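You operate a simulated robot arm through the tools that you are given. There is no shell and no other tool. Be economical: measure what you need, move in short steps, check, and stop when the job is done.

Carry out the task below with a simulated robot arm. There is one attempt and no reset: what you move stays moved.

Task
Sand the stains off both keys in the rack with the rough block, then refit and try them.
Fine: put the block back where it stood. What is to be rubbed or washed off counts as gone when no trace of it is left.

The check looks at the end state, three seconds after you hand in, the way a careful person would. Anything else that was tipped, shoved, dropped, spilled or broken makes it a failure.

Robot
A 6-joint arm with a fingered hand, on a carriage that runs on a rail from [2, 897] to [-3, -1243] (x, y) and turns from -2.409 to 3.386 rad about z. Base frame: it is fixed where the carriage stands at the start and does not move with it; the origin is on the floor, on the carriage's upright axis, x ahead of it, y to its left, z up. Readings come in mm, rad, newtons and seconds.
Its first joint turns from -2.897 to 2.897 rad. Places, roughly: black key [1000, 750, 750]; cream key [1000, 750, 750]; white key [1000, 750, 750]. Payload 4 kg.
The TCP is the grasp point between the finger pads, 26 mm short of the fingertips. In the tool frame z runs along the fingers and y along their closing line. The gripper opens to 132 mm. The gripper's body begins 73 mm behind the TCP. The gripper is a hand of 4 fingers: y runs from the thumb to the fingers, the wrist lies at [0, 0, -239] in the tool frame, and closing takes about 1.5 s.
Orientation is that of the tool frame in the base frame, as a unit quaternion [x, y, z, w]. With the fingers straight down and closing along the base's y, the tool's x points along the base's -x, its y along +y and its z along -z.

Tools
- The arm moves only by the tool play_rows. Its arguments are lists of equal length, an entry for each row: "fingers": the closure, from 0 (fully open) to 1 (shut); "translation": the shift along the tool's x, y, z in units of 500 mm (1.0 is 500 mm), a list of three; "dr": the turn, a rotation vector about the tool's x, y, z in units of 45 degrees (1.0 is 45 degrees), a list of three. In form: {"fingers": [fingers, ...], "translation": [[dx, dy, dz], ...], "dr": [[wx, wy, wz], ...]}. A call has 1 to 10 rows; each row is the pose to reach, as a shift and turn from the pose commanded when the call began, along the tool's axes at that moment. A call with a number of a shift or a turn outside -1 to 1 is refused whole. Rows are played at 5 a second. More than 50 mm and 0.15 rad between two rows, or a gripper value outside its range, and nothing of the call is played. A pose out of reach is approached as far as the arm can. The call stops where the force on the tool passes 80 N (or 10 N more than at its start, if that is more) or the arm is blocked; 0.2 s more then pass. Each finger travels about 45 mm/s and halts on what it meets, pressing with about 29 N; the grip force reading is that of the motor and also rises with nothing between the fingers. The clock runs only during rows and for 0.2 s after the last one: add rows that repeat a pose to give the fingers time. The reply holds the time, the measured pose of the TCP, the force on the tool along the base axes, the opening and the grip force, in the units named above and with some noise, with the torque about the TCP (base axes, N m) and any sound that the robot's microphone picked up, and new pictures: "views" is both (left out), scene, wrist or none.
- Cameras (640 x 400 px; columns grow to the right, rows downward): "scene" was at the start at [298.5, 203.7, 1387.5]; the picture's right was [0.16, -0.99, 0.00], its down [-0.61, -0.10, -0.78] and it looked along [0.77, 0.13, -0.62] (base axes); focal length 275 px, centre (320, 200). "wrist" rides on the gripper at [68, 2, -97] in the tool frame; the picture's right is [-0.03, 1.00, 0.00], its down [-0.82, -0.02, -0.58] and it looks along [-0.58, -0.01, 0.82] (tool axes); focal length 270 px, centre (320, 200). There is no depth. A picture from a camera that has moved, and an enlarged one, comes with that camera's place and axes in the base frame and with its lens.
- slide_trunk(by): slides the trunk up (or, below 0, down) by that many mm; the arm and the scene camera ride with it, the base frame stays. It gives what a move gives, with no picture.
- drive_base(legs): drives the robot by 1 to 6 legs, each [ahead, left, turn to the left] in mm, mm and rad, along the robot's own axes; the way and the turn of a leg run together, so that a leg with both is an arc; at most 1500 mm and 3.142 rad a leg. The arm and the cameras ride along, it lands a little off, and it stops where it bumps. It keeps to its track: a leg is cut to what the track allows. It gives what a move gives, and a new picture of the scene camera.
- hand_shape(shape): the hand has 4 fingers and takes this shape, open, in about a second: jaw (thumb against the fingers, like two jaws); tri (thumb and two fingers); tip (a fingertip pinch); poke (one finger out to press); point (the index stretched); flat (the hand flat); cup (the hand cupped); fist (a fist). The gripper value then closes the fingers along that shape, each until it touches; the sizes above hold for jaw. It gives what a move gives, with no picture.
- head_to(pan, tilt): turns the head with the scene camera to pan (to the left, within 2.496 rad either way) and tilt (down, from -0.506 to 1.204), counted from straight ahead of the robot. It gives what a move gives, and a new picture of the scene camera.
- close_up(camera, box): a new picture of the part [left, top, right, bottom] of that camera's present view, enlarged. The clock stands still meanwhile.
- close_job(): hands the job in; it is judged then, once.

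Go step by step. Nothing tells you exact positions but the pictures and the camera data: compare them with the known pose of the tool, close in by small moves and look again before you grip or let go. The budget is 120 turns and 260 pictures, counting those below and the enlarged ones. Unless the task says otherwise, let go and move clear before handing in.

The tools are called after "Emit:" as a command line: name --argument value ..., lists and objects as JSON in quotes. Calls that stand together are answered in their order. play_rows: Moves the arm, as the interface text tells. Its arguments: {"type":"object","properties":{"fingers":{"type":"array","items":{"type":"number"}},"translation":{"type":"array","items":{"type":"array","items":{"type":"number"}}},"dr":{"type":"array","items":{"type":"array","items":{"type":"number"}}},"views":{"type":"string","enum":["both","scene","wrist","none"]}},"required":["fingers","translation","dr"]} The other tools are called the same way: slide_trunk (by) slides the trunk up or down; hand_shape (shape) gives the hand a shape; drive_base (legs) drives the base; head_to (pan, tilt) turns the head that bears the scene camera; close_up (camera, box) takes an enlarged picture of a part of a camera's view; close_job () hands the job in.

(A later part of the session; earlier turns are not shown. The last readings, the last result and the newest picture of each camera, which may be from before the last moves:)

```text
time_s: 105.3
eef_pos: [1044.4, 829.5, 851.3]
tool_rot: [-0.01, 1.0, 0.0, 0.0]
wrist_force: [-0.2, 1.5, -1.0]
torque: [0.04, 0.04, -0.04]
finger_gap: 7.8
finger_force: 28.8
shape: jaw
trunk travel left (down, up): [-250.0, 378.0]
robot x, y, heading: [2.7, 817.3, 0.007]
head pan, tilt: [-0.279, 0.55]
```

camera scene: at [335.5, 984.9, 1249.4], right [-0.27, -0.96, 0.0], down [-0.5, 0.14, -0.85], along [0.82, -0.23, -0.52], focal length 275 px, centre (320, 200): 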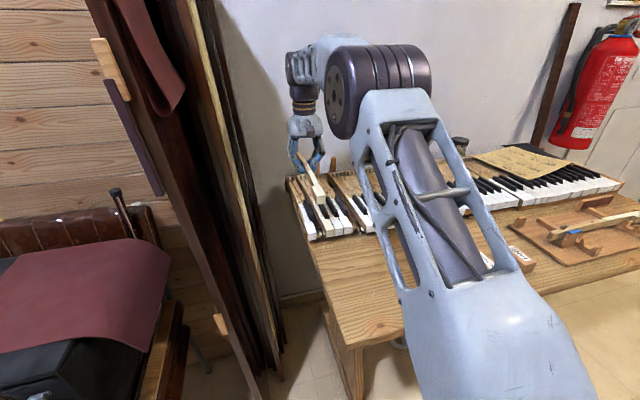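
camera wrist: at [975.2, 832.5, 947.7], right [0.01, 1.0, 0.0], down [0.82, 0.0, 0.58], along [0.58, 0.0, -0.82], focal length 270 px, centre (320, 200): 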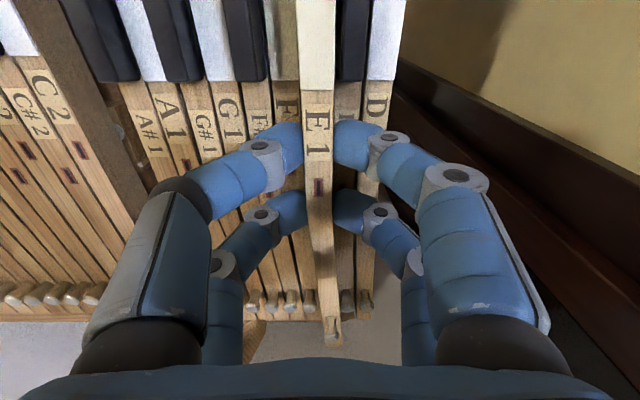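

The force vanished, so the pin has found the mortise (with slight side load after the last shift). I'll back off half a millimetre and lower further.

Emit:
play_rows --fingers '[0.98, 0.98, 0.98]' --translation '[[0, 0.001, 0], [0, 0.001, 0.003], [0, 0.001, 0.006]]' --dr '[[0, 0, 0], [0, 0, 0], [0, 0, 0]]' --views "none"

Emit:
close_up --camera "scene" --box '[280, 170, 376, 230]'

Emit:
close_up --camera "scene" --box '[285, 205, 349, 245]'

```text
time_s: 106.1
eef_pos: [1044.2, 830.5, 849.1]
tool_rot: [-0.01, 1.0, -0.001, 0.002]
wrist_force: [-1.9, 0.5, 5.4]
torque: [-0.07, 0.1, -0.01]
finger_gap: 7.8
finger_force: 28.7
shape: jaw
trunk travel left (down, up): [-250.0, 378.0]
robot x, y, heading: [1.5, 818.8, 0.006]
head pan, tilt: [-0.279, 0.55]
```

```text
6.67 times, centred on (328, 200) of scene
camera zoom: at [335.3, 984.8, 1249.6], right [-0.27, -0.96, 0.0], down [-0.5, 0.14, -0.85], along [0.82, -0.23, -0.52], focal length 1832 px, centre (267, 200)
```

zoom: 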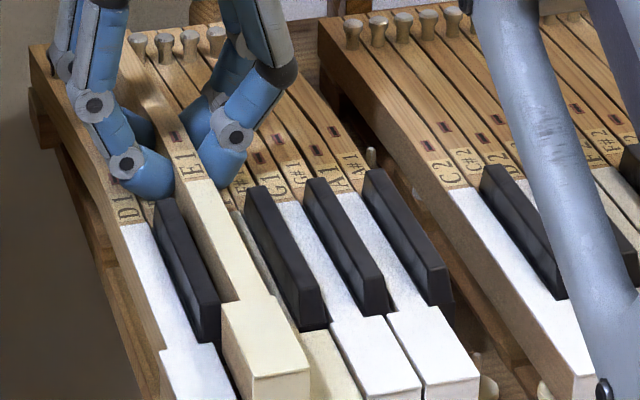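

```text
10.00 times, centred on (317, 225) of scene
camera zoom: at [335.3, 984.8, 1249.6], right [-0.27, -0.96, 0.0], down [-0.5, 0.14, -0.85], along [0.82, -0.23, -0.52], focal length 2747 px, centre (350, -50)
```

zoom: 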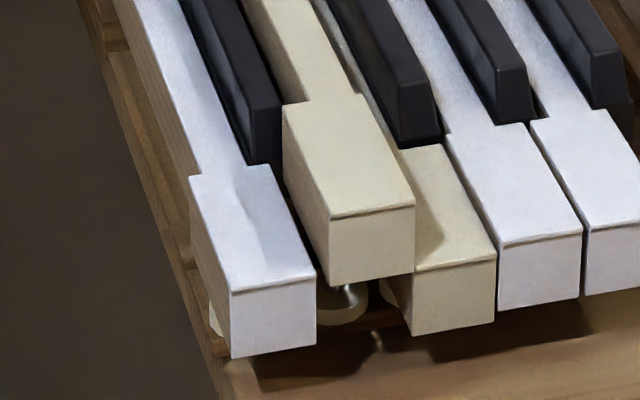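

F1's front dips slightly when I press, so the fingertips are resting on the neighbours: my grip overlaps more of the key than planned. I'll unload that and probe sideways to see whether the pin really is in the mortise.

Emit:
play_rows --fingers '[0.98, 0.98]' --translation '[[0, 0, -0.004], [0, 0, -0.004]]' --dr '[[0, 0, 0], [0, 0, 0]]' --views "none"

Emit:
play_rows --fingers '[0.98, 0.98]' --translation '[[0, 0.0025, 0], [0, 0.0025, 0]]' --dr '[[0, 0, 0], [0, 0, 0]]' --views "none"

Emit:
play_rows --fingers '[0.98, 0.98]' --translation '[[0, -0.005, 0], [0, -0.005, 0]]' --dr '[[0, 0, 0], [0, 0, 0]]' --views "none"

Emit:
play_rows --fingers '[0.98, 0.98]' --translation '[[0, 0.0025, 0], [0, 0.0025, 0]]' --dr '[[0, 0, 0], [0, 0, 0]]' --views "none"

Emit:
close_up --camera "wrist" --box '[220, 0, 420, 125]'

Emit:
close_up --camera "scene" --box '[285, 205, 349, 245]'

```text
time_s: 106.7
eef_pos: [1044.0, 830.4, 850.0]
tool_rot: [-0.009, 1.0, 0.0, 0.001]
wrist_force: [-0.4, 0.3, -1.5]
torque: [-0.03, 0.01, 0.0]
finger_gap: 7.4
finger_force: 29.2
shape: jaw
trunk travel left (down, up): [-250.0, 378.0]
robot x, y, heading: [0.8, 816.2, 0.005]
head pan, tilt: [-0.279, 0.55]
```

```text
time_s: 107.3
eef_pos: [1044.1, 831.9, 849.1]
tool_rot: [-0.01, 1.0, 0.0, 0.0]
wrist_force: [0.2, 0.2, -1.0]
torque: [0.0, 0.06, -0.02]
finger_gap: 7.8
finger_force: 29.3
shape: jaw
trunk travel left (down, up): [-250.0, 378.0]
robot x, y, heading: [0.1, 817.2, 0.008]
head pan, tilt: [-0.279, 0.55]
```

```text
time_s: 107.9
eef_pos: [1045.0, 829.8, 850.6]
tool_rot: [-0.01, 1.0, 0.0, 0.001]
wrist_force: [0.1, 3.6, 0.4]
torque: [0.07, 0.03, -0.05]
finger_gap: 7.7
finger_force: 29.1
shape: jaw
trunk travel left (down, up): [-250.0, 378.0]
robot x, y, heading: [1.4, 819.0, 0.007]
head pan, tilt: [-0.279, 0.55]
```

```text
time_s: 108.5
eef_pos: [1045.0, 830.2, 850.8]
tool_rot: [-0.01, 1.0, -0.001, 0.0]
wrist_force: [-0.4, -0.2, -1.5]
torque: [-0.03, 0.06, -0.02]
finger_gap: 7.6
finger_force: 29.1
shape: jaw
trunk travel left (down, up): [-250.0, 378.0]
robot x, y, heading: [4.4, 815.2, 0.007]
head pan, tilt: [-0.279, 0.55]
```

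```text
3.20 times, centred on (320, 62) of wrist
camera zoom: at [975.2, 830.5, 946.0], right [0.01, 1.0, 0.0], down [0.82, 0.0, 0.58], along [0.58, 0.0, -0.82], focal length 865 px, centre (320, 640)
```

zoom: 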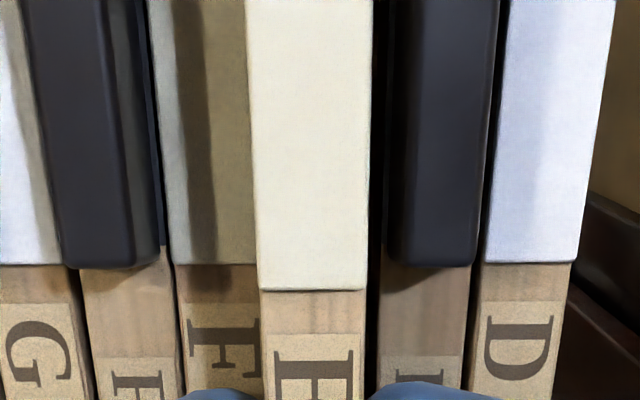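

```text
10.00 times, centred on (317, 225) of scene
camera zoom: at [335.5, 984.8, 1249.4], right [-0.27, -0.96, 0.0], down [-0.5, 0.14, -0.85], along [0.82, -0.23, -0.52], focal length 2747 px, centre (350, -50)
```

zoom: 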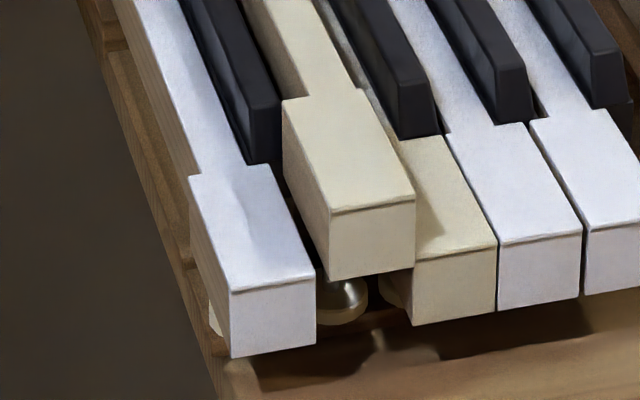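

The views show the key is a touch close to F1, with the head needing about +2 mm in y. I'll correct the yaw and y, then open the fingers by only a couple of millimetres so the key slides down guided by them.

Emit:
play_rows --fingers '[0.98, 0.98, 0.98]' --translation '[[0, 0.0013, 0], [0, 0.0013, 0.001], [0, 0.0013, 0.001]]' --dr '[[0, 0, 0.011], [0, 0, 0.011], [0, 0, 0.011]]' --views "none"

Emit:
close_up --camera "scene" --box '[285, 205, 349, 245]'

Emit:
close_up --camera "wrist" --box '[220, 0, 420, 125]'

```text
time_s: 109.3
eef_pos: [1044.1, 831.1, 848.9]
tool_rot: [-0.006, 1.0, 0.0, 0.0]
wrist_force: [0.5, -0.1, -0.1]
torque: [0.01, 0.08, -0.02]
finger_gap: 7.6
finger_force: 28.9
shape: jaw
trunk travel left (down, up): [-250.0, 378.0]
robot x, y, heading: [0.1, 819.3, 0.01]
head pan, tilt: [-0.279, 0.55]
```

```text
10.00 times, centred on (317, 225) of scene
camera zoom: at [335.5, 984.8, 1249.4], right [-0.27, -0.96, 0.0], down [-0.5, 0.14, -0.85], along [0.82, -0.23, -0.52], focal length 2747 px, centre (350, -50)
```

zoom: 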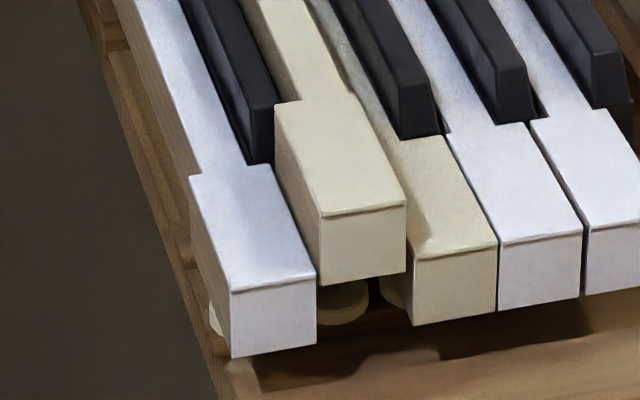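

```text
3.20 times, centred on (320, 62) of wrist
camera zoom: at [975.1, 832.1, 945.1], right [0.02, 1.0, 0.0], down [0.82, -0.01, 0.58], along [0.58, -0.01, -0.82], focal length 865 px, centre (320, 640)
```

zoom: 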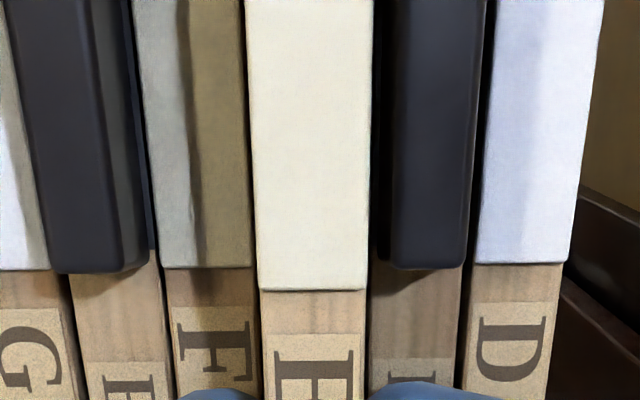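

The key is centred in its slot in both views. Opening slightly now.

Emit:
play_rows --fingers '[0.94, 0.93, 0.925, 0.92, 0.92]' --translation '[[0, 0, 0], [0, 0, 0], [0, 0, 0], [0, 0, 0], [0, 0, 0]]' --dr '[[0, 0, 0], [0, 0, 0], [0, 0, 0], [0, 0, 0], [0, 0, 0]]' --views "none"

Emit:
close_up --camera "scene" --box '[285, 205, 349, 245]'

Emit:
close_up --camera "wrist" --box '[220, 0, 420, 125]'

```text
time_s: 110.5
eef_pos: [1043.9, 830.5, 849.0]
tool_rot: [-0.006, 1.0, 0.0, 0.0]
wrist_force: [0.8, 0.4, 1.6]
torque: [-0.04, 0.02, 0.03]
finger_gap: 10.7
finger_force: 0.0
shape: jaw
trunk travel left (down, up): [-250.0, 378.0]
robot x, y, heading: [3.8, 819.6, 0.003]
head pan, tilt: [-0.279, 0.55]
```

```text
10.00 times, centred on (317, 225) of scene
camera zoom: at [335.4, 984.9, 1249.5], right [-0.27, -0.96, 0.0], down [-0.5, 0.14, -0.85], along [0.82, -0.23, -0.52], focal length 2747 px, centre (350, -50)
```

zoom: 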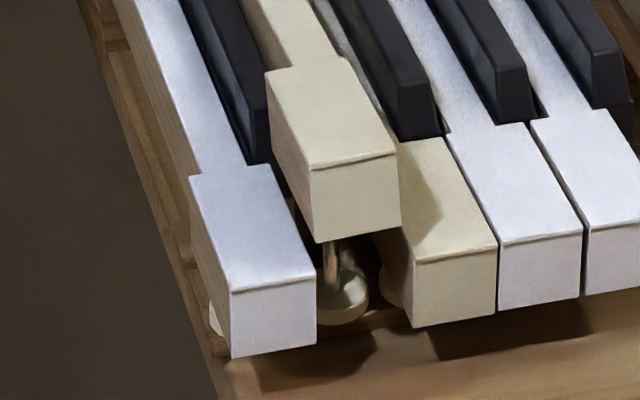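

```text
3.20 times, centred on (320, 62) of wrist
camera zoom: at [975.0, 832.1, 945.3], right [0.02, 1.0, 0.0], down [0.82, -0.01, 0.58], along [0.58, -0.01, -0.82], focal length 865 px, centre (320, 640)
```

zoom: 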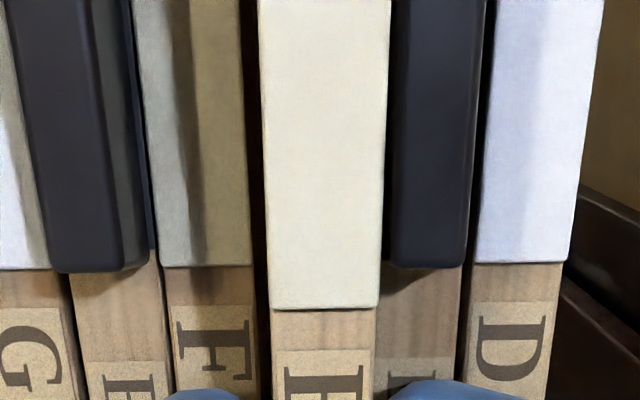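

The key tipped tail-down, as it is tail-heavy, but stays between the fingers. I'll look wider before acting.

Emit:
close_up --camera "scene" --box '[270, 160, 366, 220]'

Emit:
close_up --camera "wrist" --box '[200, 100, 440, 250]'

Emit:
close_up --camera "wrist" --box '[200, 230, 440, 380]'

```text
6.67 times, centred on (318, 190) of scene
camera zoom: at [335.4, 984.9, 1249.5], right [-0.27, -0.96, 0.0], down [-0.5, 0.14, -0.85], along [0.82, -0.23, -0.52], focal length 1832 px, centre (333, 267)
```

zoom: 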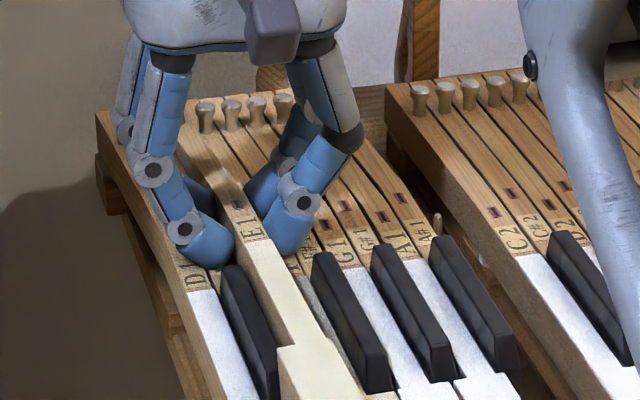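

```text
2.67 times, centred on (320, 175) of wrist
camera zoom: at [975.0, 832.1, 945.3], right [0.02, 1.0, 0.0], down [0.82, -0.01, 0.58], along [0.58, -0.01, -0.82], focal length 721 px, centre (320, 267)
```

zoom: 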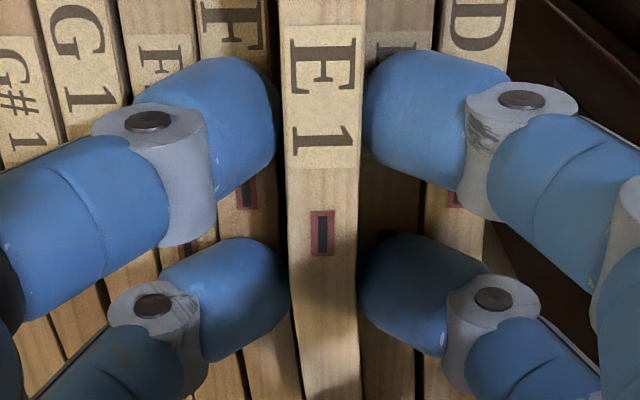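

```text
2.67 times, centred on (320, 305) of wrist
camera zoom: at [975.0, 832.1, 945.3], right [0.02, 1.0, 0.0], down [0.82, -0.01, 0.58], along [0.58, -0.01, -0.82], focal length 721 px, centre (320, -80)
```

zoom: 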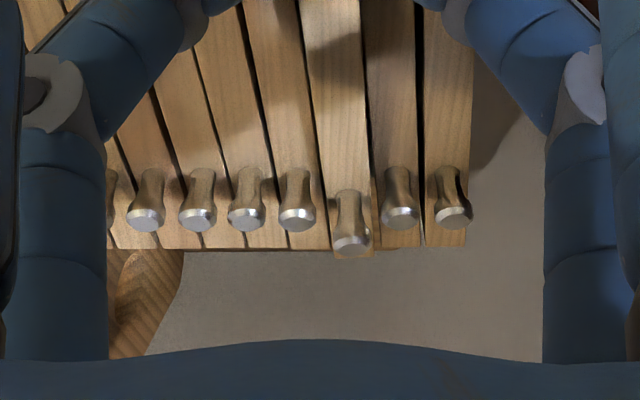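

The key is sitting on its balance pin with its tail on the rail, steadied by the fingers. I'll slide the open fingers up about 9 mm and regrip it with a shallower overlap.

Emit:
play_rows --fingers '[0.92, 0.92, 0.92, 0.95, 0.98, 0.98, 0.98]' --translation '[[0, 0, -0.006], [0, 0, -0.012], [0, 0, -0.018], [0, 0, -0.018], [0, 0, -0.018], [0, 0, -0.018], [0, 0, -0.018]]' --dr '[[0, 0, 0], [0, 0, 0], [0, 0, 0], [0, 0, 0], [0, 0, 0], [0, 0, 0], [0, 0, 0]]' --views "wrist"

Emit:
close_up --camera "scene" --box '[270, 160, 366, 220]'

Emit:
close_up --camera "scene" --box '[285, 205, 349, 245]'

Emit:
close_up --camera "wrist" --box '[200, 230, 440, 380]'

```text
time_s: 112.1
eef_pos: [1045.0, 830.7, 858.8]
tool_rot: [-0.005, 1.0, 0.0, -0.001]
wrist_force: [-0.5, 0.6, -0.2]
torque: [-0.01, 0.02, 0.03]
finger_gap: 6.7
finger_force: 29.1
shape: jaw
trunk travel left (down, up): [-250.0, 378.0]
robot x, y, heading: [-0.7, 822.8, 0.013]
head pan, tilt: [-0.279, 0.55]
camera wrist: at [974.6, 831.9, 954.0], right [0.02, 1.0, 0.0], down [0.82, -0.01, 0.58], along [0.58, -0.01, -0.82], focal length 270 px, centre (320, 200)
```

wrist: 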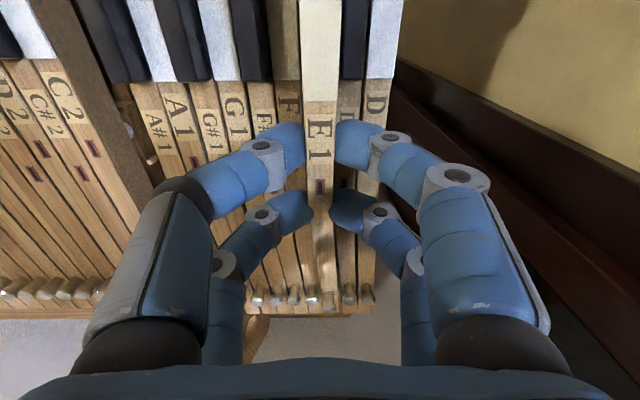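

```text
6.67 times, centred on (318, 190) of scene
camera zoom: at [335.5, 984.8, 1249.4], right [-0.27, -0.96, 0.0], down [-0.5, 0.14, -0.85], along [0.82, -0.23, -0.52], focal length 1832 px, centre (333, 267)
```

zoom: 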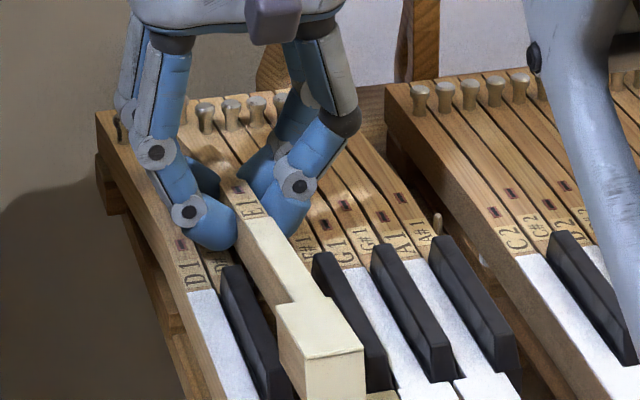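

```text
10.00 times, centred on (317, 225) of scene
camera zoom: at [335.5, 984.8, 1249.4], right [-0.27, -0.96, 0.0], down [-0.5, 0.14, -0.85], along [0.82, -0.23, -0.52], focal length 2747 px, centre (350, -50)
```

zoom: 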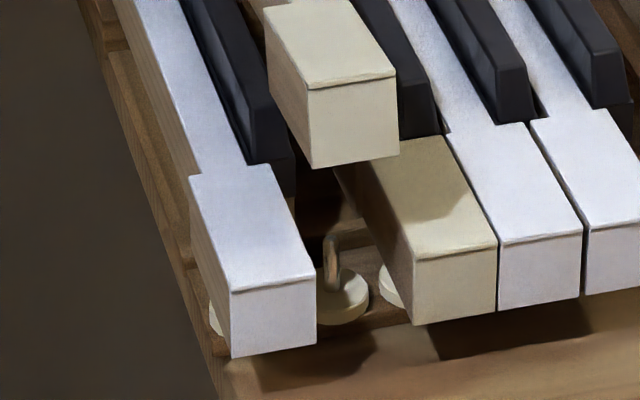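

```text
2.67 times, centred on (320, 305) of wrist
camera zoom: at [974.6, 831.9, 954.0], right [0.02, 1.0, 0.0], down [0.82, -0.01, 0.58], along [0.58, -0.01, -0.82], focal length 721 px, centre (320, -80)
```

zoom: 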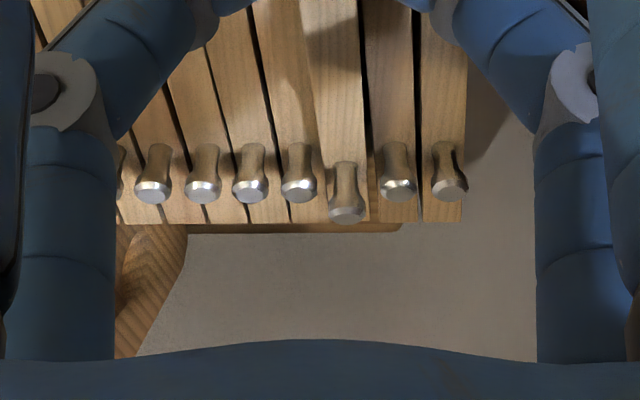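

The key rode up with the fingers, pitched tail-down, and my grip is still too deep. The clean fix is to take it back to the rack and regrip it higher, so I'll lift it straight out and carry it back.

Emit:
play_rows --fingers '[0.98, 0.98, 0.98, 0.98, 0.98]' --translation '[[0, 0, -0.02], [0, 0, -0.08], [0, 0, -0.16], [0, 0, -0.24], [0, 0, -0.29]]' --dr '[[0, 0, 0], [0, 0, 0], [0, 0, 0], [0, 0, 0], [0, 0, 0]]' --views "scene"

Emit:
close_up --camera "scene" --box '[250, 80, 410, 180]'

Emit:
close_up --camera "scene" --box '[280, 170, 408, 250]'

```text
time_s: 113.3
eef_pos: [1042.8, 831.0, 1004.5]
tool_rot: [-0.005, 1.0, 0.0, 0.001]
wrist_force: [0.5, -0.1, -1.6]
torque: [-0.01, 0.01, 0.01]
finger_gap: 6.4
finger_force: 28.6
shape: jaw
trunk travel left (down, up): [-250.0, 378.0]
robot x, y, heading: [-0.3, 819.1, 0.008]
head pan, tilt: [-0.279, 0.55]
camera scene: at [335.6, 984.8, 1249.4], right [-0.27, -0.96, 0.0], down [-0.5, 0.14, -0.85], along [0.82, -0.23, -0.52], focal length 275 px, centre (320, 200)
```

scene: 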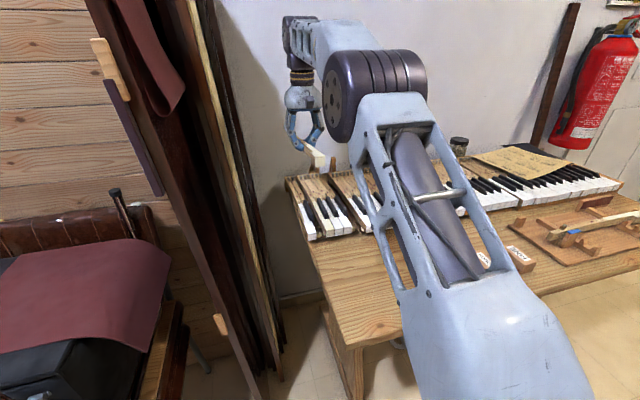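

```text
4.00 times, centred on (330, 130) of scene
camera zoom: at [335.6, 984.8, 1249.4], right [-0.27, -0.96, 0.0], down [-0.5, 0.14, -0.85], along [0.82, -0.23, -0.52], focal length 1099 px, centre (280, 480)
```

zoom: 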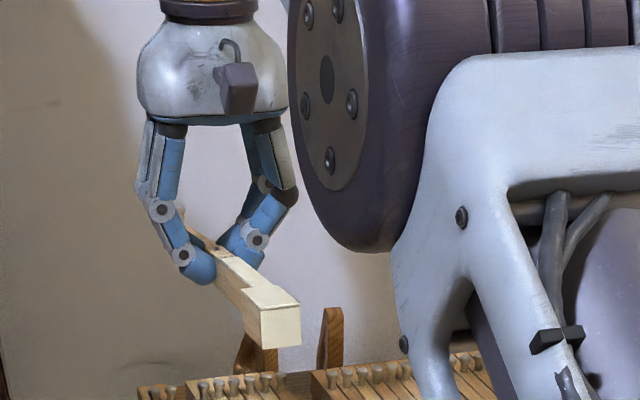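

```text
5.00 times, centred on (344, 210) of scene
camera zoom: at [335.6, 984.8, 1249.4], right [-0.27, -0.96, 0.0], down [-0.5, 0.14, -0.85], along [0.82, -0.23, -0.52], focal length 1374 px, centre (200, 150)
```

zoom: 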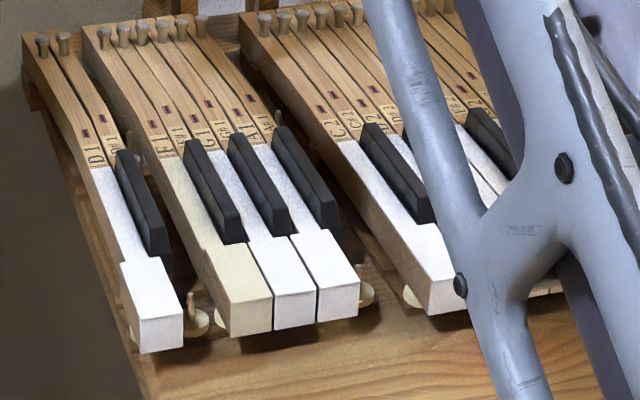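

The neighbours are undisturbed. I'll retreat and drive back to the rack.

Emit:
play_rows --fingers '[0.98, 0.98, 0.98, 0.98, 0.98, 0.98, 0.98, 0.98, 0.98, 0.98]' --translation '[[0.08, 0, -0.01], [0.16, 0, -0.02], [0.24, 0, -0.02], [0.32, 0, -0.02], [0.4, 0, -0.02], [0.48, 0, -0.02], [0.56, 0, -0.02], [0.64, 0, -0.02], [0.72, 0, -0.02], [0.78, 0, -0.02]]' --dr '[[0, 0, 0], [0, 0, 0], [0, 0, 0], [0, 0, 0], [0, 0, 0], [0, 0, 0], [0, 0, 0], [0, 0, 0], [0, 0, 0], [0, 0, 0]]' --views "none"

Emit:
drive_base --legs '[[0, -985, 0]]'

Emit:
play_rows --fingers '[0.98, 0.98, 0.98, 0.98, 0.98, 0.98, 0.98, 0.98]' --translation '[[0, 0.08, 0], [0, 0.16, 0], [0, 0.24, 0], [0, 0.32, 0], [0, 0.4, 0], [0, 0.48, 0], [0, 0.56, 0], [0, 0.6, 0]]' --dr '[[0, 0, 0], [0, 0, 0], [0, 0, 0], [0, 0, 0], [0, 0, 0], [0, 0, 0], [0, 0, 0], [0, 0, 0]]' --views "none"

Emit:
play_rows --fingers '[0.98, 0.98, 0.98, 0.98, 0.98, 0.98, 0.98, 0.98]' --translation '[[0, 0, 0], [0, 0, 0], [0, 0, 0], [0, 0, 0], [0, 0, 0], [0, 0, 0], [0, 0, 0], [0, 0, 0]]' --dr '[[0, 0, -0.14], [0, 0, -0.28], [0, 0, -0.42], [0, 0, -0.56], [0, 0, -0.7], [0, 0, -0.84], [0, 0, -1.0], [0, 0, -1.0]]' --views "none"

Emit:
play_rows --fingers '[0.98, 0.98, 0.98, 0.98, 0.98, 0.98, 0.98, 0.98]' --translation '[[0, 0, 0], [0, 0, 0], [0, 0, 0], [0, 0, 0], [0, 0, 0], [0, 0, 0], [0, 0, 0], [0, 0, 0]]' --dr '[[0, 0, -0.14], [0, 0, -0.28], [0, 0, -0.42], [0, 0, -0.56], [0, 0, -0.7], [0, 0, -0.84], [0, 0, -0.97], [0, 0, -0.97]]'

```text
time_s: 115.5
eef_pos: [653.2, 827.5, 1012.7]
tool_rot: [-0.005, 1.0, 0.001, 0.0]
wrist_force: [0.4, -0.3, -1.1]
torque: [0.04, 0.06, 0.01]
finger_gap: 6.5
finger_force: 29.4
shape: jaw
trunk travel left (down, up): [-250.0, 378.0]
robot x, y, heading: [2.2, 817.3, 0.006]
head pan, tilt: [-0.279, 0.55]
```

```text
time_s: 120.6
eef_pos: [650.8, -150.3, 1012.1]
tool_rot: [-0.008, 1.0, 0.0, 0.0]
wrist_force: [0.4, 0.0, -0.4]
torque: [0.0, 0.03, -0.03]
finger_gap: 6.5
finger_force: 28.9
shape: jaw
trunk travel left (down, up): [-250.0, 378.0]
robot x, y, heading: [-0.5, -162.0, 0.009]
head pan, tilt: [-0.279, 0.55]
camera scene: at [332.4, 4.3, 1249.4], right [-0.26, -0.96, 0.0], down [-0.5, 0.14, -0.85], along [0.82, -0.23, -0.52], focal length 275 px, centre (320, 200)
```

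scene: 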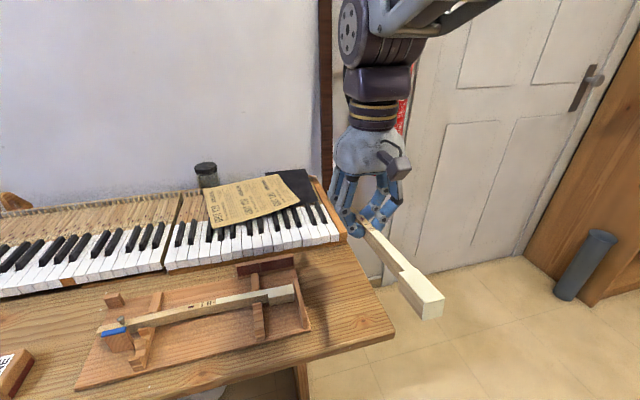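

```text
time_s: 122.4
eef_pos: [645.0, 150.1, 1014.1]
tool_rot: [-0.007, 1.0, 0.0, 0.0]
wrist_force: [-0.7, -0.3, 0.1]
torque: [0.0, 0.03, -0.01]
finger_gap: 6.6
finger_force: 28.9
shape: jaw
trunk travel left (down, up): [-250.0, 378.0]
robot x, y, heading: [1.0, -163.6, 0.011]
head pan, tilt: [-0.279, 0.55]
```

```text
time_s: 124.2
eef_pos: [646.5, 149.0, 1012.0]
tool_rot: [-0.391, 0.92, 0.0, 0.0]
wrist_force: [-0.9, 0.0, -0.3]
torque: [-0.01, 0.03, -0.01]
finger_gap: 6.4
finger_force: 28.7
shape: jaw
trunk travel left (down, up): [-250.0, 378.0]
robot x, y, heading: [-0.8, -168.3, 0.009]
head pan, tilt: [-0.279, 0.55]
```

```text
time_s: 126.0
eef_pos: [645.5, 149.2, 1012.1]
tool_rot: [-0.705, 0.71, -0.001, -0.001]
wrist_force: [-0.1, 0.1, -1.9]
torque: [-0.01, 0.03, 0.04]
finger_gap: 6.6
finger_force: 28.7
shape: jaw
trunk travel left (down, up): [-250.0, 378.0]
robot x, y, heading: [-4.8, -163.4, 0.011]
head pan, tilt: [-0.279, 0.55]
camera scene: at [332.4, 4.3, 1249.4], right [-0.26, -0.96, 0.0], down [-0.5, 0.14, -0.85], along [0.82, -0.23, -0.52], focal length 275 px, centre (320, 200)
camera wrist: at [642.9, 80.6, 1108.0], right [-1.0, 0.03, 0.0], down [0.03, 0.82, 0.58], along [0.02, 0.58, -0.82], focal length 270 px, centre (320, 200)
```

scene: 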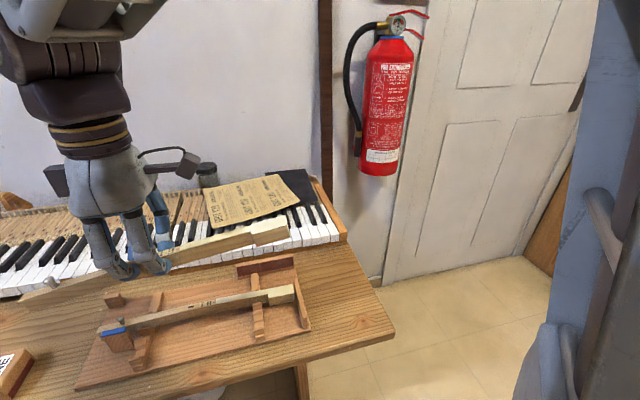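
wrist: 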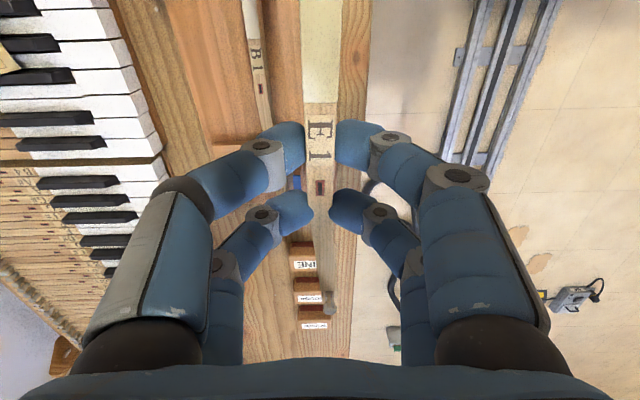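

I'll turn the head for a better view, then level the key by tilting the hand and line up over the E1 rests.

Emit:
play_rows --fingers '[0.98, 0.98, 0.98, 0.98, 0.98, 0.98]' --translation '[[0.014, -0.013, 0.04], [0.014, -0.013, 0.08], [0.014, -0.013, 0.12], [0.014, -0.013, 0.15], [0.014, -0.013, 0.15], [0.014, -0.013, 0.15]]' --dr '[[0, -0.05, 0.027], [0, -0.1, 0.027], [0, -0.15, 0.027], [0, -0.197, 0.027], [0, -0.197, 0.027], [0, -0.197, 0.027]]' --views "wrist"

Emit:
head_to --pan 0.15 --tilt 0.65

Emit:
close_up --camera "scene" --box '[190, 160, 430, 310]'

```text
time_s: 127.4
eef_pos: [652.7, 141.9, 936.8]
tool_rot: [-0.695, 0.715, 0.055, 0.054]
wrist_force: [-0.5, 0.0, 0.2]
torque: [-0.02, -0.02, -0.01]
finger_gap: 6.6
finger_force: 29.2
shape: jaw
trunk travel left (down, up): [-250.0, 378.0]
robot x, y, heading: [-1.4, -168.6, 0.008]
head pan, tilt: [-0.279, 0.55]
camera wrist: at [647.4, 59.5, 1020.4], right [-1.0, 0.05, 0.01], down [0.04, 0.72, 0.7], along [0.03, 0.7, -0.72], focal length 270 px, centre (320, 200)
```

wrist: 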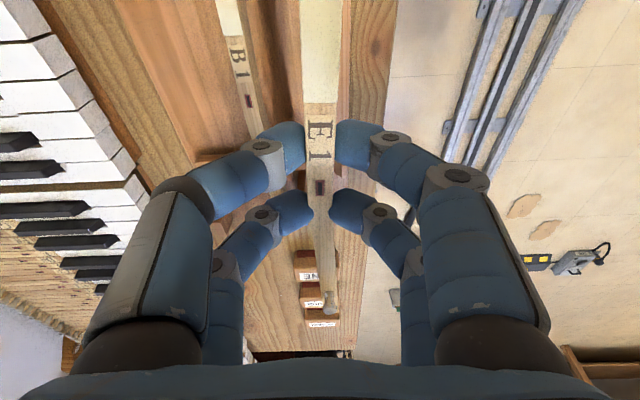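

```text
time_s: 128.3
eef_pos: [652.0, 143.0, 937.0]
tool_rot: [-0.695, 0.715, 0.054, 0.054]
wrist_force: [0.2, 1.2, -1.0]
torque: [-0.04, 0.02, 0.01]
finger_gap: 6.6
finger_force: 28.9
shape: jaw
trunk travel left (down, up): [-250.0, 378.0]
robot x, y, heading: [2.1, -163.8, 0.013]
head pan, tilt: [0.15, 0.649]
camera scene: at [331.5, 42.0, 1240.7], right [0.16, -0.99, 0.0], down [-0.6, -0.1, -0.8], along [0.79, 0.13, -0.6], focal length 275 px, centre (320, 200)
```

scene: 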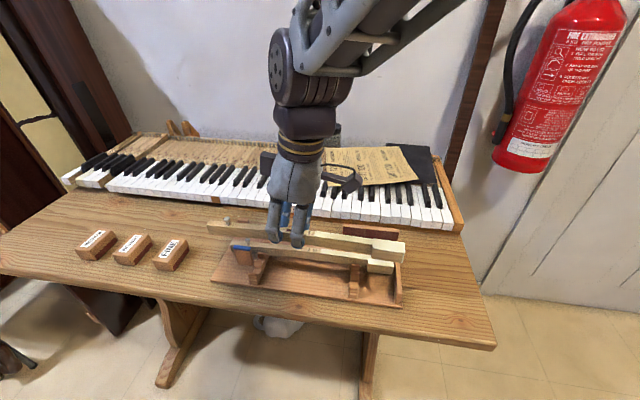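

```text
2.67 times, centred on (310, 235) of scene
camera zoom: at [331.5, 42.0, 1240.7], right [0.16, -0.99, 0.0], down [-0.6, -0.1, -0.8], along [0.79, 0.13, -0.6], focal length 733 px, centre (347, 107)
```

zoom: 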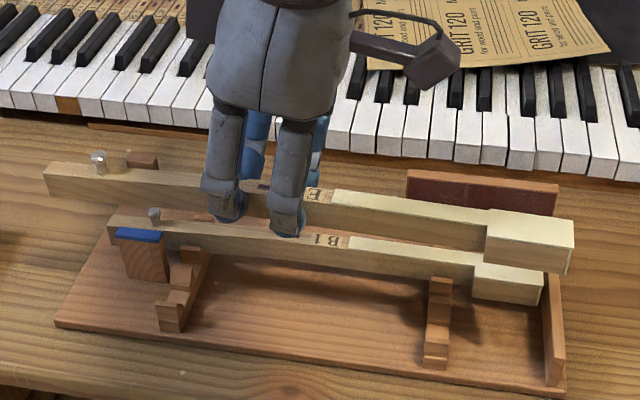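

The key is nearly level, with the head about 20 mm high still. I'll add a little tilt and go down.

Emit:
play_rows --fingers '[0.98, 0.98, 0.98, 0.98, 0.98]' --translation '[[0.01, 0, 0.06], [0.018, 0, 0.12], [0.023, 0, 0.148], [0.023, 0, 0.148], [0.023, 0, 0.148]]' --dr '[[0, -0.04, 0], [0, -0.083, 0], [0, -0.083, 0], [0, -0.083, 0], [0, -0.083, 0]]' --views "wrist"

Emit:
close_up --camera "scene" --box '[190, 180, 430, 330]'

Emit:
close_up --camera "scene" --box '[190, 210, 318, 290]'

Emit:
close_up --camera "scene" --box '[290, 220, 418, 300]'

```text
time_s: 129.5
eef_pos: [652.6, 140.3, 863.2]
tool_rot: [-0.692, 0.713, 0.077, 0.078]
wrist_force: [-0.4, -0.4, -0.7]
torque: [-0.02, 0.0, -0.02]
finger_gap: 6.4
finger_force: 29.0
shape: jaw
trunk travel left (down, up): [-250.0, 378.0]
robot x, y, heading: [-2.8, -168.1, 0.014]
head pan, tilt: [0.15, 0.649]
camera wrist: at [647.1, 52.2, 941.0], right [-1.0, 0.05, 0.01], down [0.04, 0.67, 0.74], along [0.04, 0.74, -0.67], focal length 270 px, centre (320, 200)
```

wrist: 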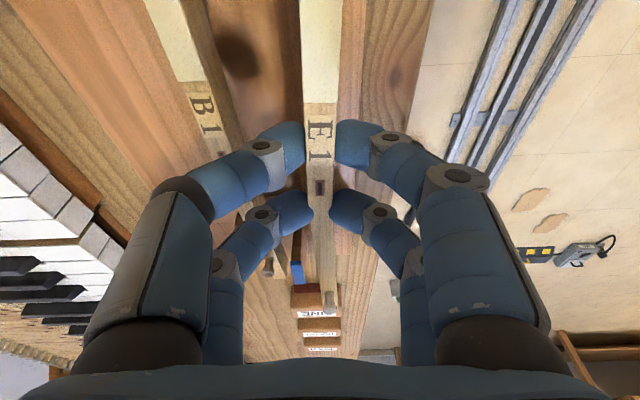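

```text
2.67 times, centred on (310, 255) of scene
camera zoom: at [331.5, 42.0, 1240.6], right [0.16, -0.99, 0.0], down [-0.6, -0.1, -0.8], along [0.79, 0.13, -0.6], focal length 733 px, centre (347, 53)
```

zoom: 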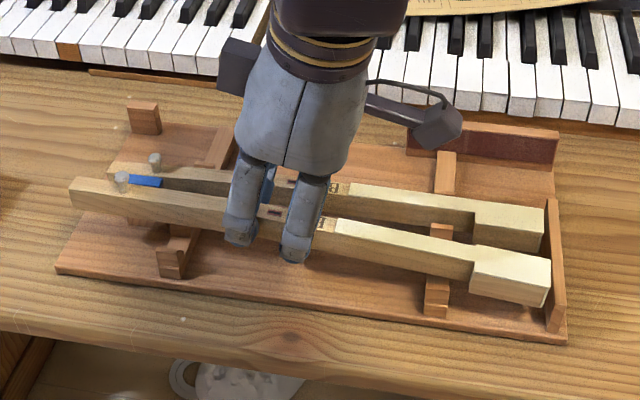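

```text
5.00 times, centred on (254, 250) of scene
camera zoom: at [331.5, 42.0, 1240.6], right [0.16, -0.99, 0.0], down [-0.6, -0.1, -0.8], along [0.79, 0.13, -0.6], focal length 1374 px, centre (650, -50)
```

zoom: 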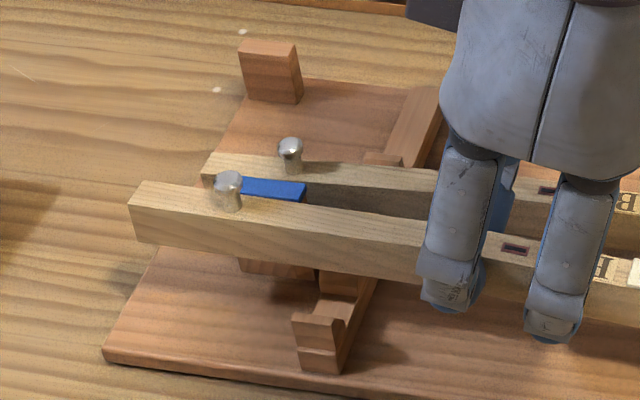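

```text
5.00 times, centred on (354, 260) of scene
camera zoom: at [331.5, 42.0, 1240.6], right [0.16, -0.99, 0.0], down [-0.6, -0.1, -0.8], along [0.79, 0.13, -0.6], focal length 1374 px, centre (150, -100)
```

zoom: 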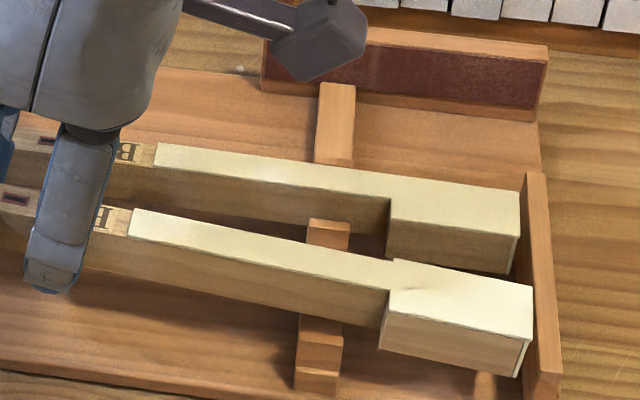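

The key is level now. I'll check its yaw against B1 before lowering.

Emit:
close_up --camera "wrist" --box '[130, 0, 370, 150]'

```text
2.67 times, centred on (250, 75) of wrist
camera zoom: at [647.1, 52.2, 941.0], right [-1.0, 0.05, 0.01], down [0.04, 0.67, 0.74], along [0.04, 0.74, -0.67], focal length 721 px, centre (507, 533)
```

zoom: 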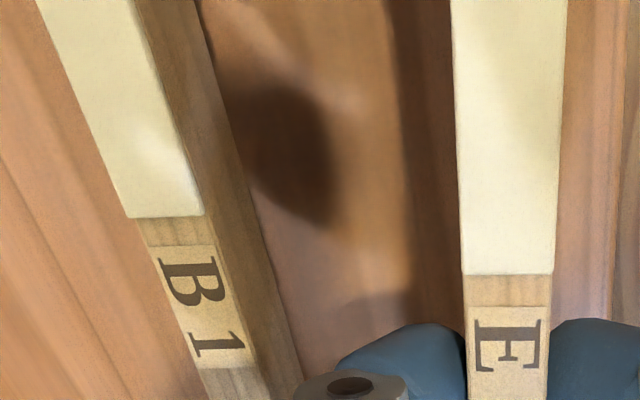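

The held key needs about −0.03 rad of yaw to be parallel to B1. I'll correct it, ease it 3 mm off the stop and lower 20 mm.

Emit:
play_rows --fingers '[0.98, 0.98, 0.98, 0.98]' --translation '[[-0.003, 0, 0.005], [0.0, 0, 0.02], [0.003, 0, 0.04], [0.003, 0, 0.04]]' --dr '[[-0.0083, 0, -0.0373], [-0.0083, 0, -0.0373], [-0.0083, 0, -0.0373], [-0.0083, 0, -0.0373]]' --views "none"

Emit:
close_up --camera "scene" --box '[190, 215, 318, 295]'

Emit:
close_up --camera "scene" --box '[290, 225, 418, 305]'

```text
time_s: 130.5
eef_pos: [652.7, 144.6, 842.8]
tool_rot: [0.703, -0.702, -0.079, -0.077]
wrist_force: [-0.3, -0.7, 0.1]
torque: [-0.07, 0.02, -0.05]
finger_gap: 6.3
finger_force: 28.5
shape: jaw
trunk travel left (down, up): [-250.0, 378.0]
robot x, y, heading: [-0.9, -166.4, 0.013]
head pan, tilt: [0.15, 0.649]
```

```text
5.00 times, centred on (254, 255) of scene
camera zoom: at [331.5, 42.0, 1240.7], right [0.16, -0.99, 0.0], down [-0.6, -0.1, -0.8], along [0.79, 0.13, -0.6], focal length 1374 px, centre (650, -75)
```

zoom: 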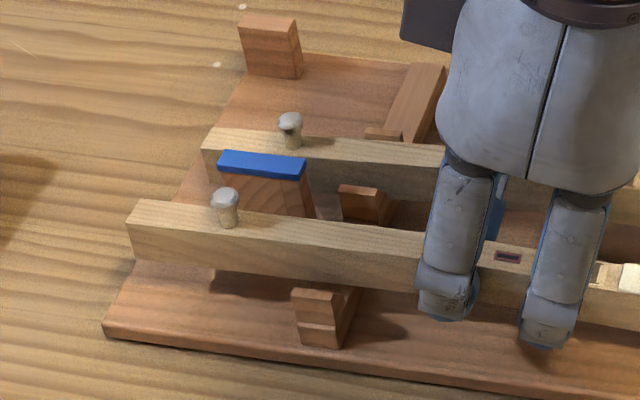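

```text
5.00 times, centred on (354, 265) of scene
camera zoom: at [331.5, 42.0, 1240.7], right [0.16, -0.99, 0.0], down [-0.6, -0.1, -0.8], along [0.79, 0.13, -0.6], focal length 1374 px, centre (150, -125)
```

zoom: 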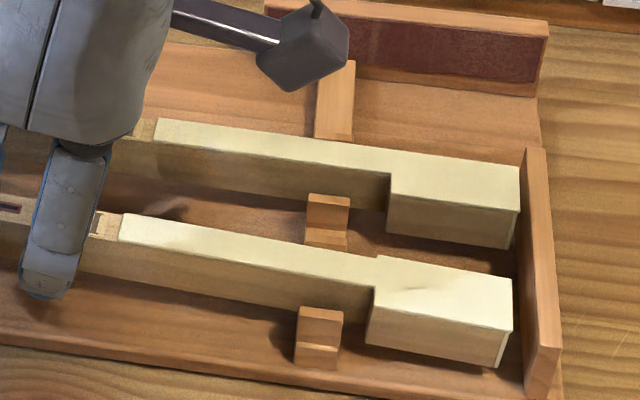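

It's lined up between the prongs. Lowering to contact.

Emit:
play_rows --fingers '[0.98, 0.98, 0.98]' --translation '[[0.0013, 0, 0.006], [0.0026, 0, 0.0117], [0.0026, 0, 0.0117]]' --dr '[[0, 0, 0], [0, 0, 0], [0, 0, 0]]' --views "none"

Emit:
play_rows --fingers '[0.98, 0.98, 0.98]' --translation '[[0.0007, 0, 0.003], [0.0013, 0, 0.006], [0.0013, 0, 0.006]]' --dr '[[0, 0, 0], [0, 0, 0], [0, 0, 0]]' --views "none"

Emit:
close_up --camera "scene" --box '[190, 215, 318, 295]'

Emit:
close_up --camera "scene" --box '[290, 225, 418, 305]'

```text
time_s: 131.3
eef_pos: [652.7, 146.2, 836.4]
tool_rot: [0.703, -0.702, -0.078, -0.077]
wrist_force: [-0.1, 1.9, 4.9]
torque: [-0.45, 0.0, 0.03]
finger_gap: 7.1
finger_force: 29.4
shape: jaw
trunk travel left (down, up): [-250.0, 378.0]
robot x, y, heading: [-0.4, -165.1, 0.007]
head pan, tilt: [0.15, 0.649]
```

```text
time_s: 132.1
eef_pos: [653.8, 145.3, 835.7]
tool_rot: [0.703, -0.702, -0.077, -0.079]
wrist_force: [-0.5, 1.1, 35.4]
torque: [-0.39, 0.01, 0.04]
finger_gap: 7.4
finger_force: 29.4
shape: jaw
trunk travel left (down, up): [-250.0, 378.0]
robot x, y, heading: [1.1, -166.1, 0.017]
head pan, tilt: [0.15, 0.649]
```

```text
5.00 times, centred on (254, 255) of scene
camera zoom: at [330.6, 41.7, 1241.1], right [0.16, -0.99, 0.0], down [-0.6, -0.1, -0.8], along [0.79, 0.13, -0.6], focal length 1374 px, centre (650, -75)
```

zoom: 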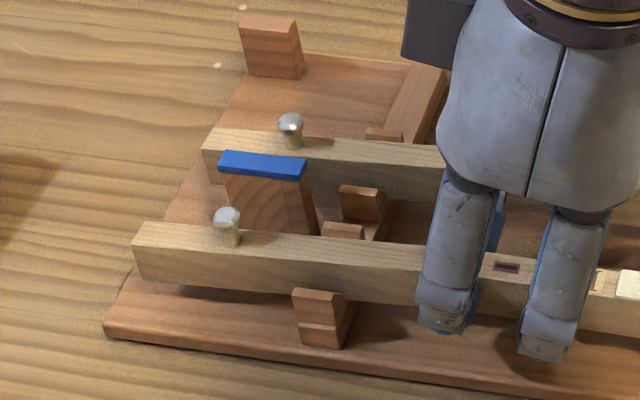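

```text
5.00 times, centred on (354, 265) of scene
camera zoom: at [330.6, 41.7, 1241.1], right [0.16, -0.99, 0.0], down [-0.6, -0.1, -0.8], along [0.79, 0.13, -0.6], focal length 1374 px, centre (150, -125)
```

zoom: 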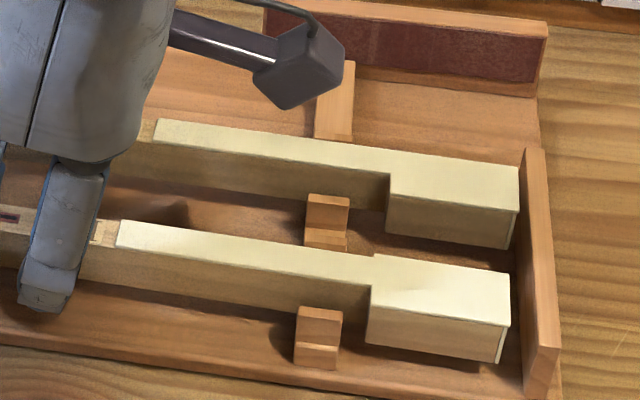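

Seated in the rack. I'll unload, then open and rise.

Emit:
play_rows --fingers '[0.98, 0.92, 0.85, 0.75, 0.7, 0.7]' --translation '[[-0.0006, 0, -0.003], [-0.0006, 0, -0.003], [-0.0006, 0, -0.003], [-0.0006, 0, -0.003], [-0.0006, 0, -0.003], [-0.0006, 0, -0.003]]' --dr '[[0, 0, 0], [0, 0, 0], [0, 0, 0], [0, 0, 0], [0, 0, 0], [0, 0, 0]]' --views "none"

Emit:
play_rows --fingers '[0.7, 0.7, 0.7, 0.7]' --translation '[[-0.008, 0, -0.04], [-0.016, 0, -0.08], [-0.016, 0, -0.08], [-0.016, 0, -0.08]]' --dr '[[0, 0, 0], [0, 0.14, 0], [0, 0.28, 0], [0, 0.28, 0]]' --views "wrist"

Emit:
close_up --camera "scene" --box '[190, 190, 430, 340]'

Emit:
close_up --camera "wrist" --box '[200, 60, 440, 210]'

```text
time_s: 133.5
eef_pos: [651.9, 145.0, 834.9]
tool_rot: [0.704, -0.702, -0.078, -0.077]
wrist_force: [0.5, 0.3, -0.4]
torque: [0.0, -0.06, 0.0]
finger_gap: 39.1
finger_force: 0.1
shape: jaw
trunk travel left (down, up): [-250.0, 378.0]
robot x, y, heading: [-0.3, -163.4, 0.01]
head pan, tilt: [0.15, 0.649]
```

```text
time_s: 134.5
eef_pos: [652.6, 143.3, 875.9]
tool_rot: [0.707, -0.707, 0.001, 0.001]
wrist_force: [0.3, 0.1, -0.1]
torque: [0.0, 0.01, 0.02]
finger_gap: 39.2
finger_force: 0.0
shape: jaw
trunk travel left (down, up): [-250.0, 378.0]
robot x, y, heading: [0.2, -163.9, 0.013]
head pan, tilt: [0.15, 0.649]
camera wrist: at [650.1, 74.9, 972.0], right [-1.0, 0.02, 0.0], down [0.02, 0.82, 0.58], along [0.01, 0.58, -0.82], focal length 270 px, centre (320, 200)
```

wrist: 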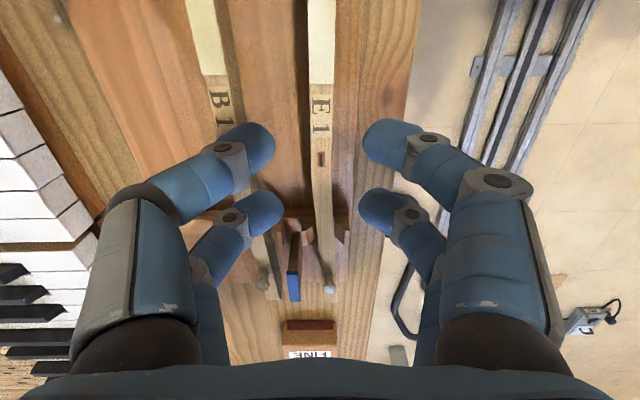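

```text
2.67 times, centred on (310, 265) of scene
camera zoom: at [331.5, 42.0, 1240.6], right [0.16, -0.99, 0.0], down [-0.6, -0.1, -0.8], along [0.79, 0.13, -0.6], focal length 733 px, centre (347, 27)
```

zoom: 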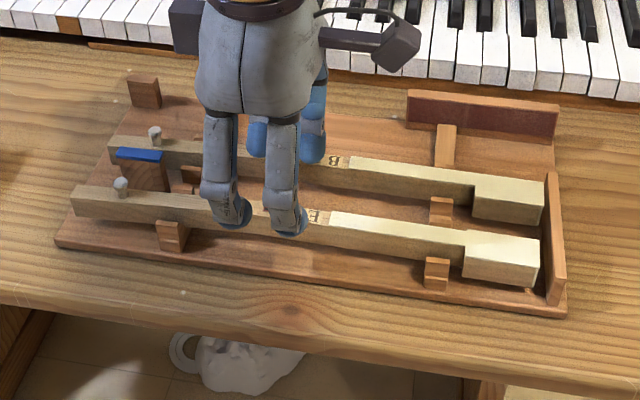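

```text
2.67 times, centred on (320, 135) of wrist
camera zoom: at [650.1, 74.9, 972.0], right [-1.0, 0.02, 0.0], down [0.02, 0.82, 0.58], along [0.01, 0.58, -0.82], focal length 721 px, centre (320, 373)
```

zoom: 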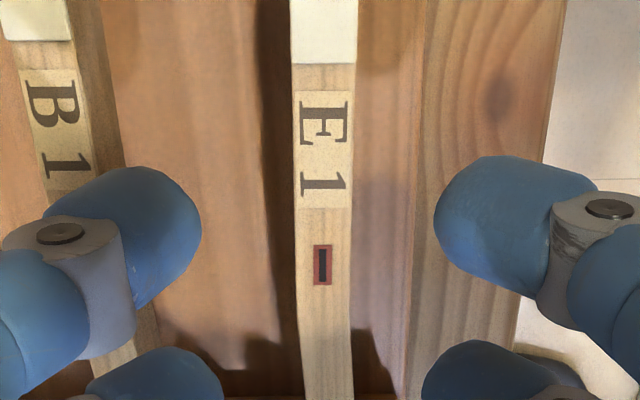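

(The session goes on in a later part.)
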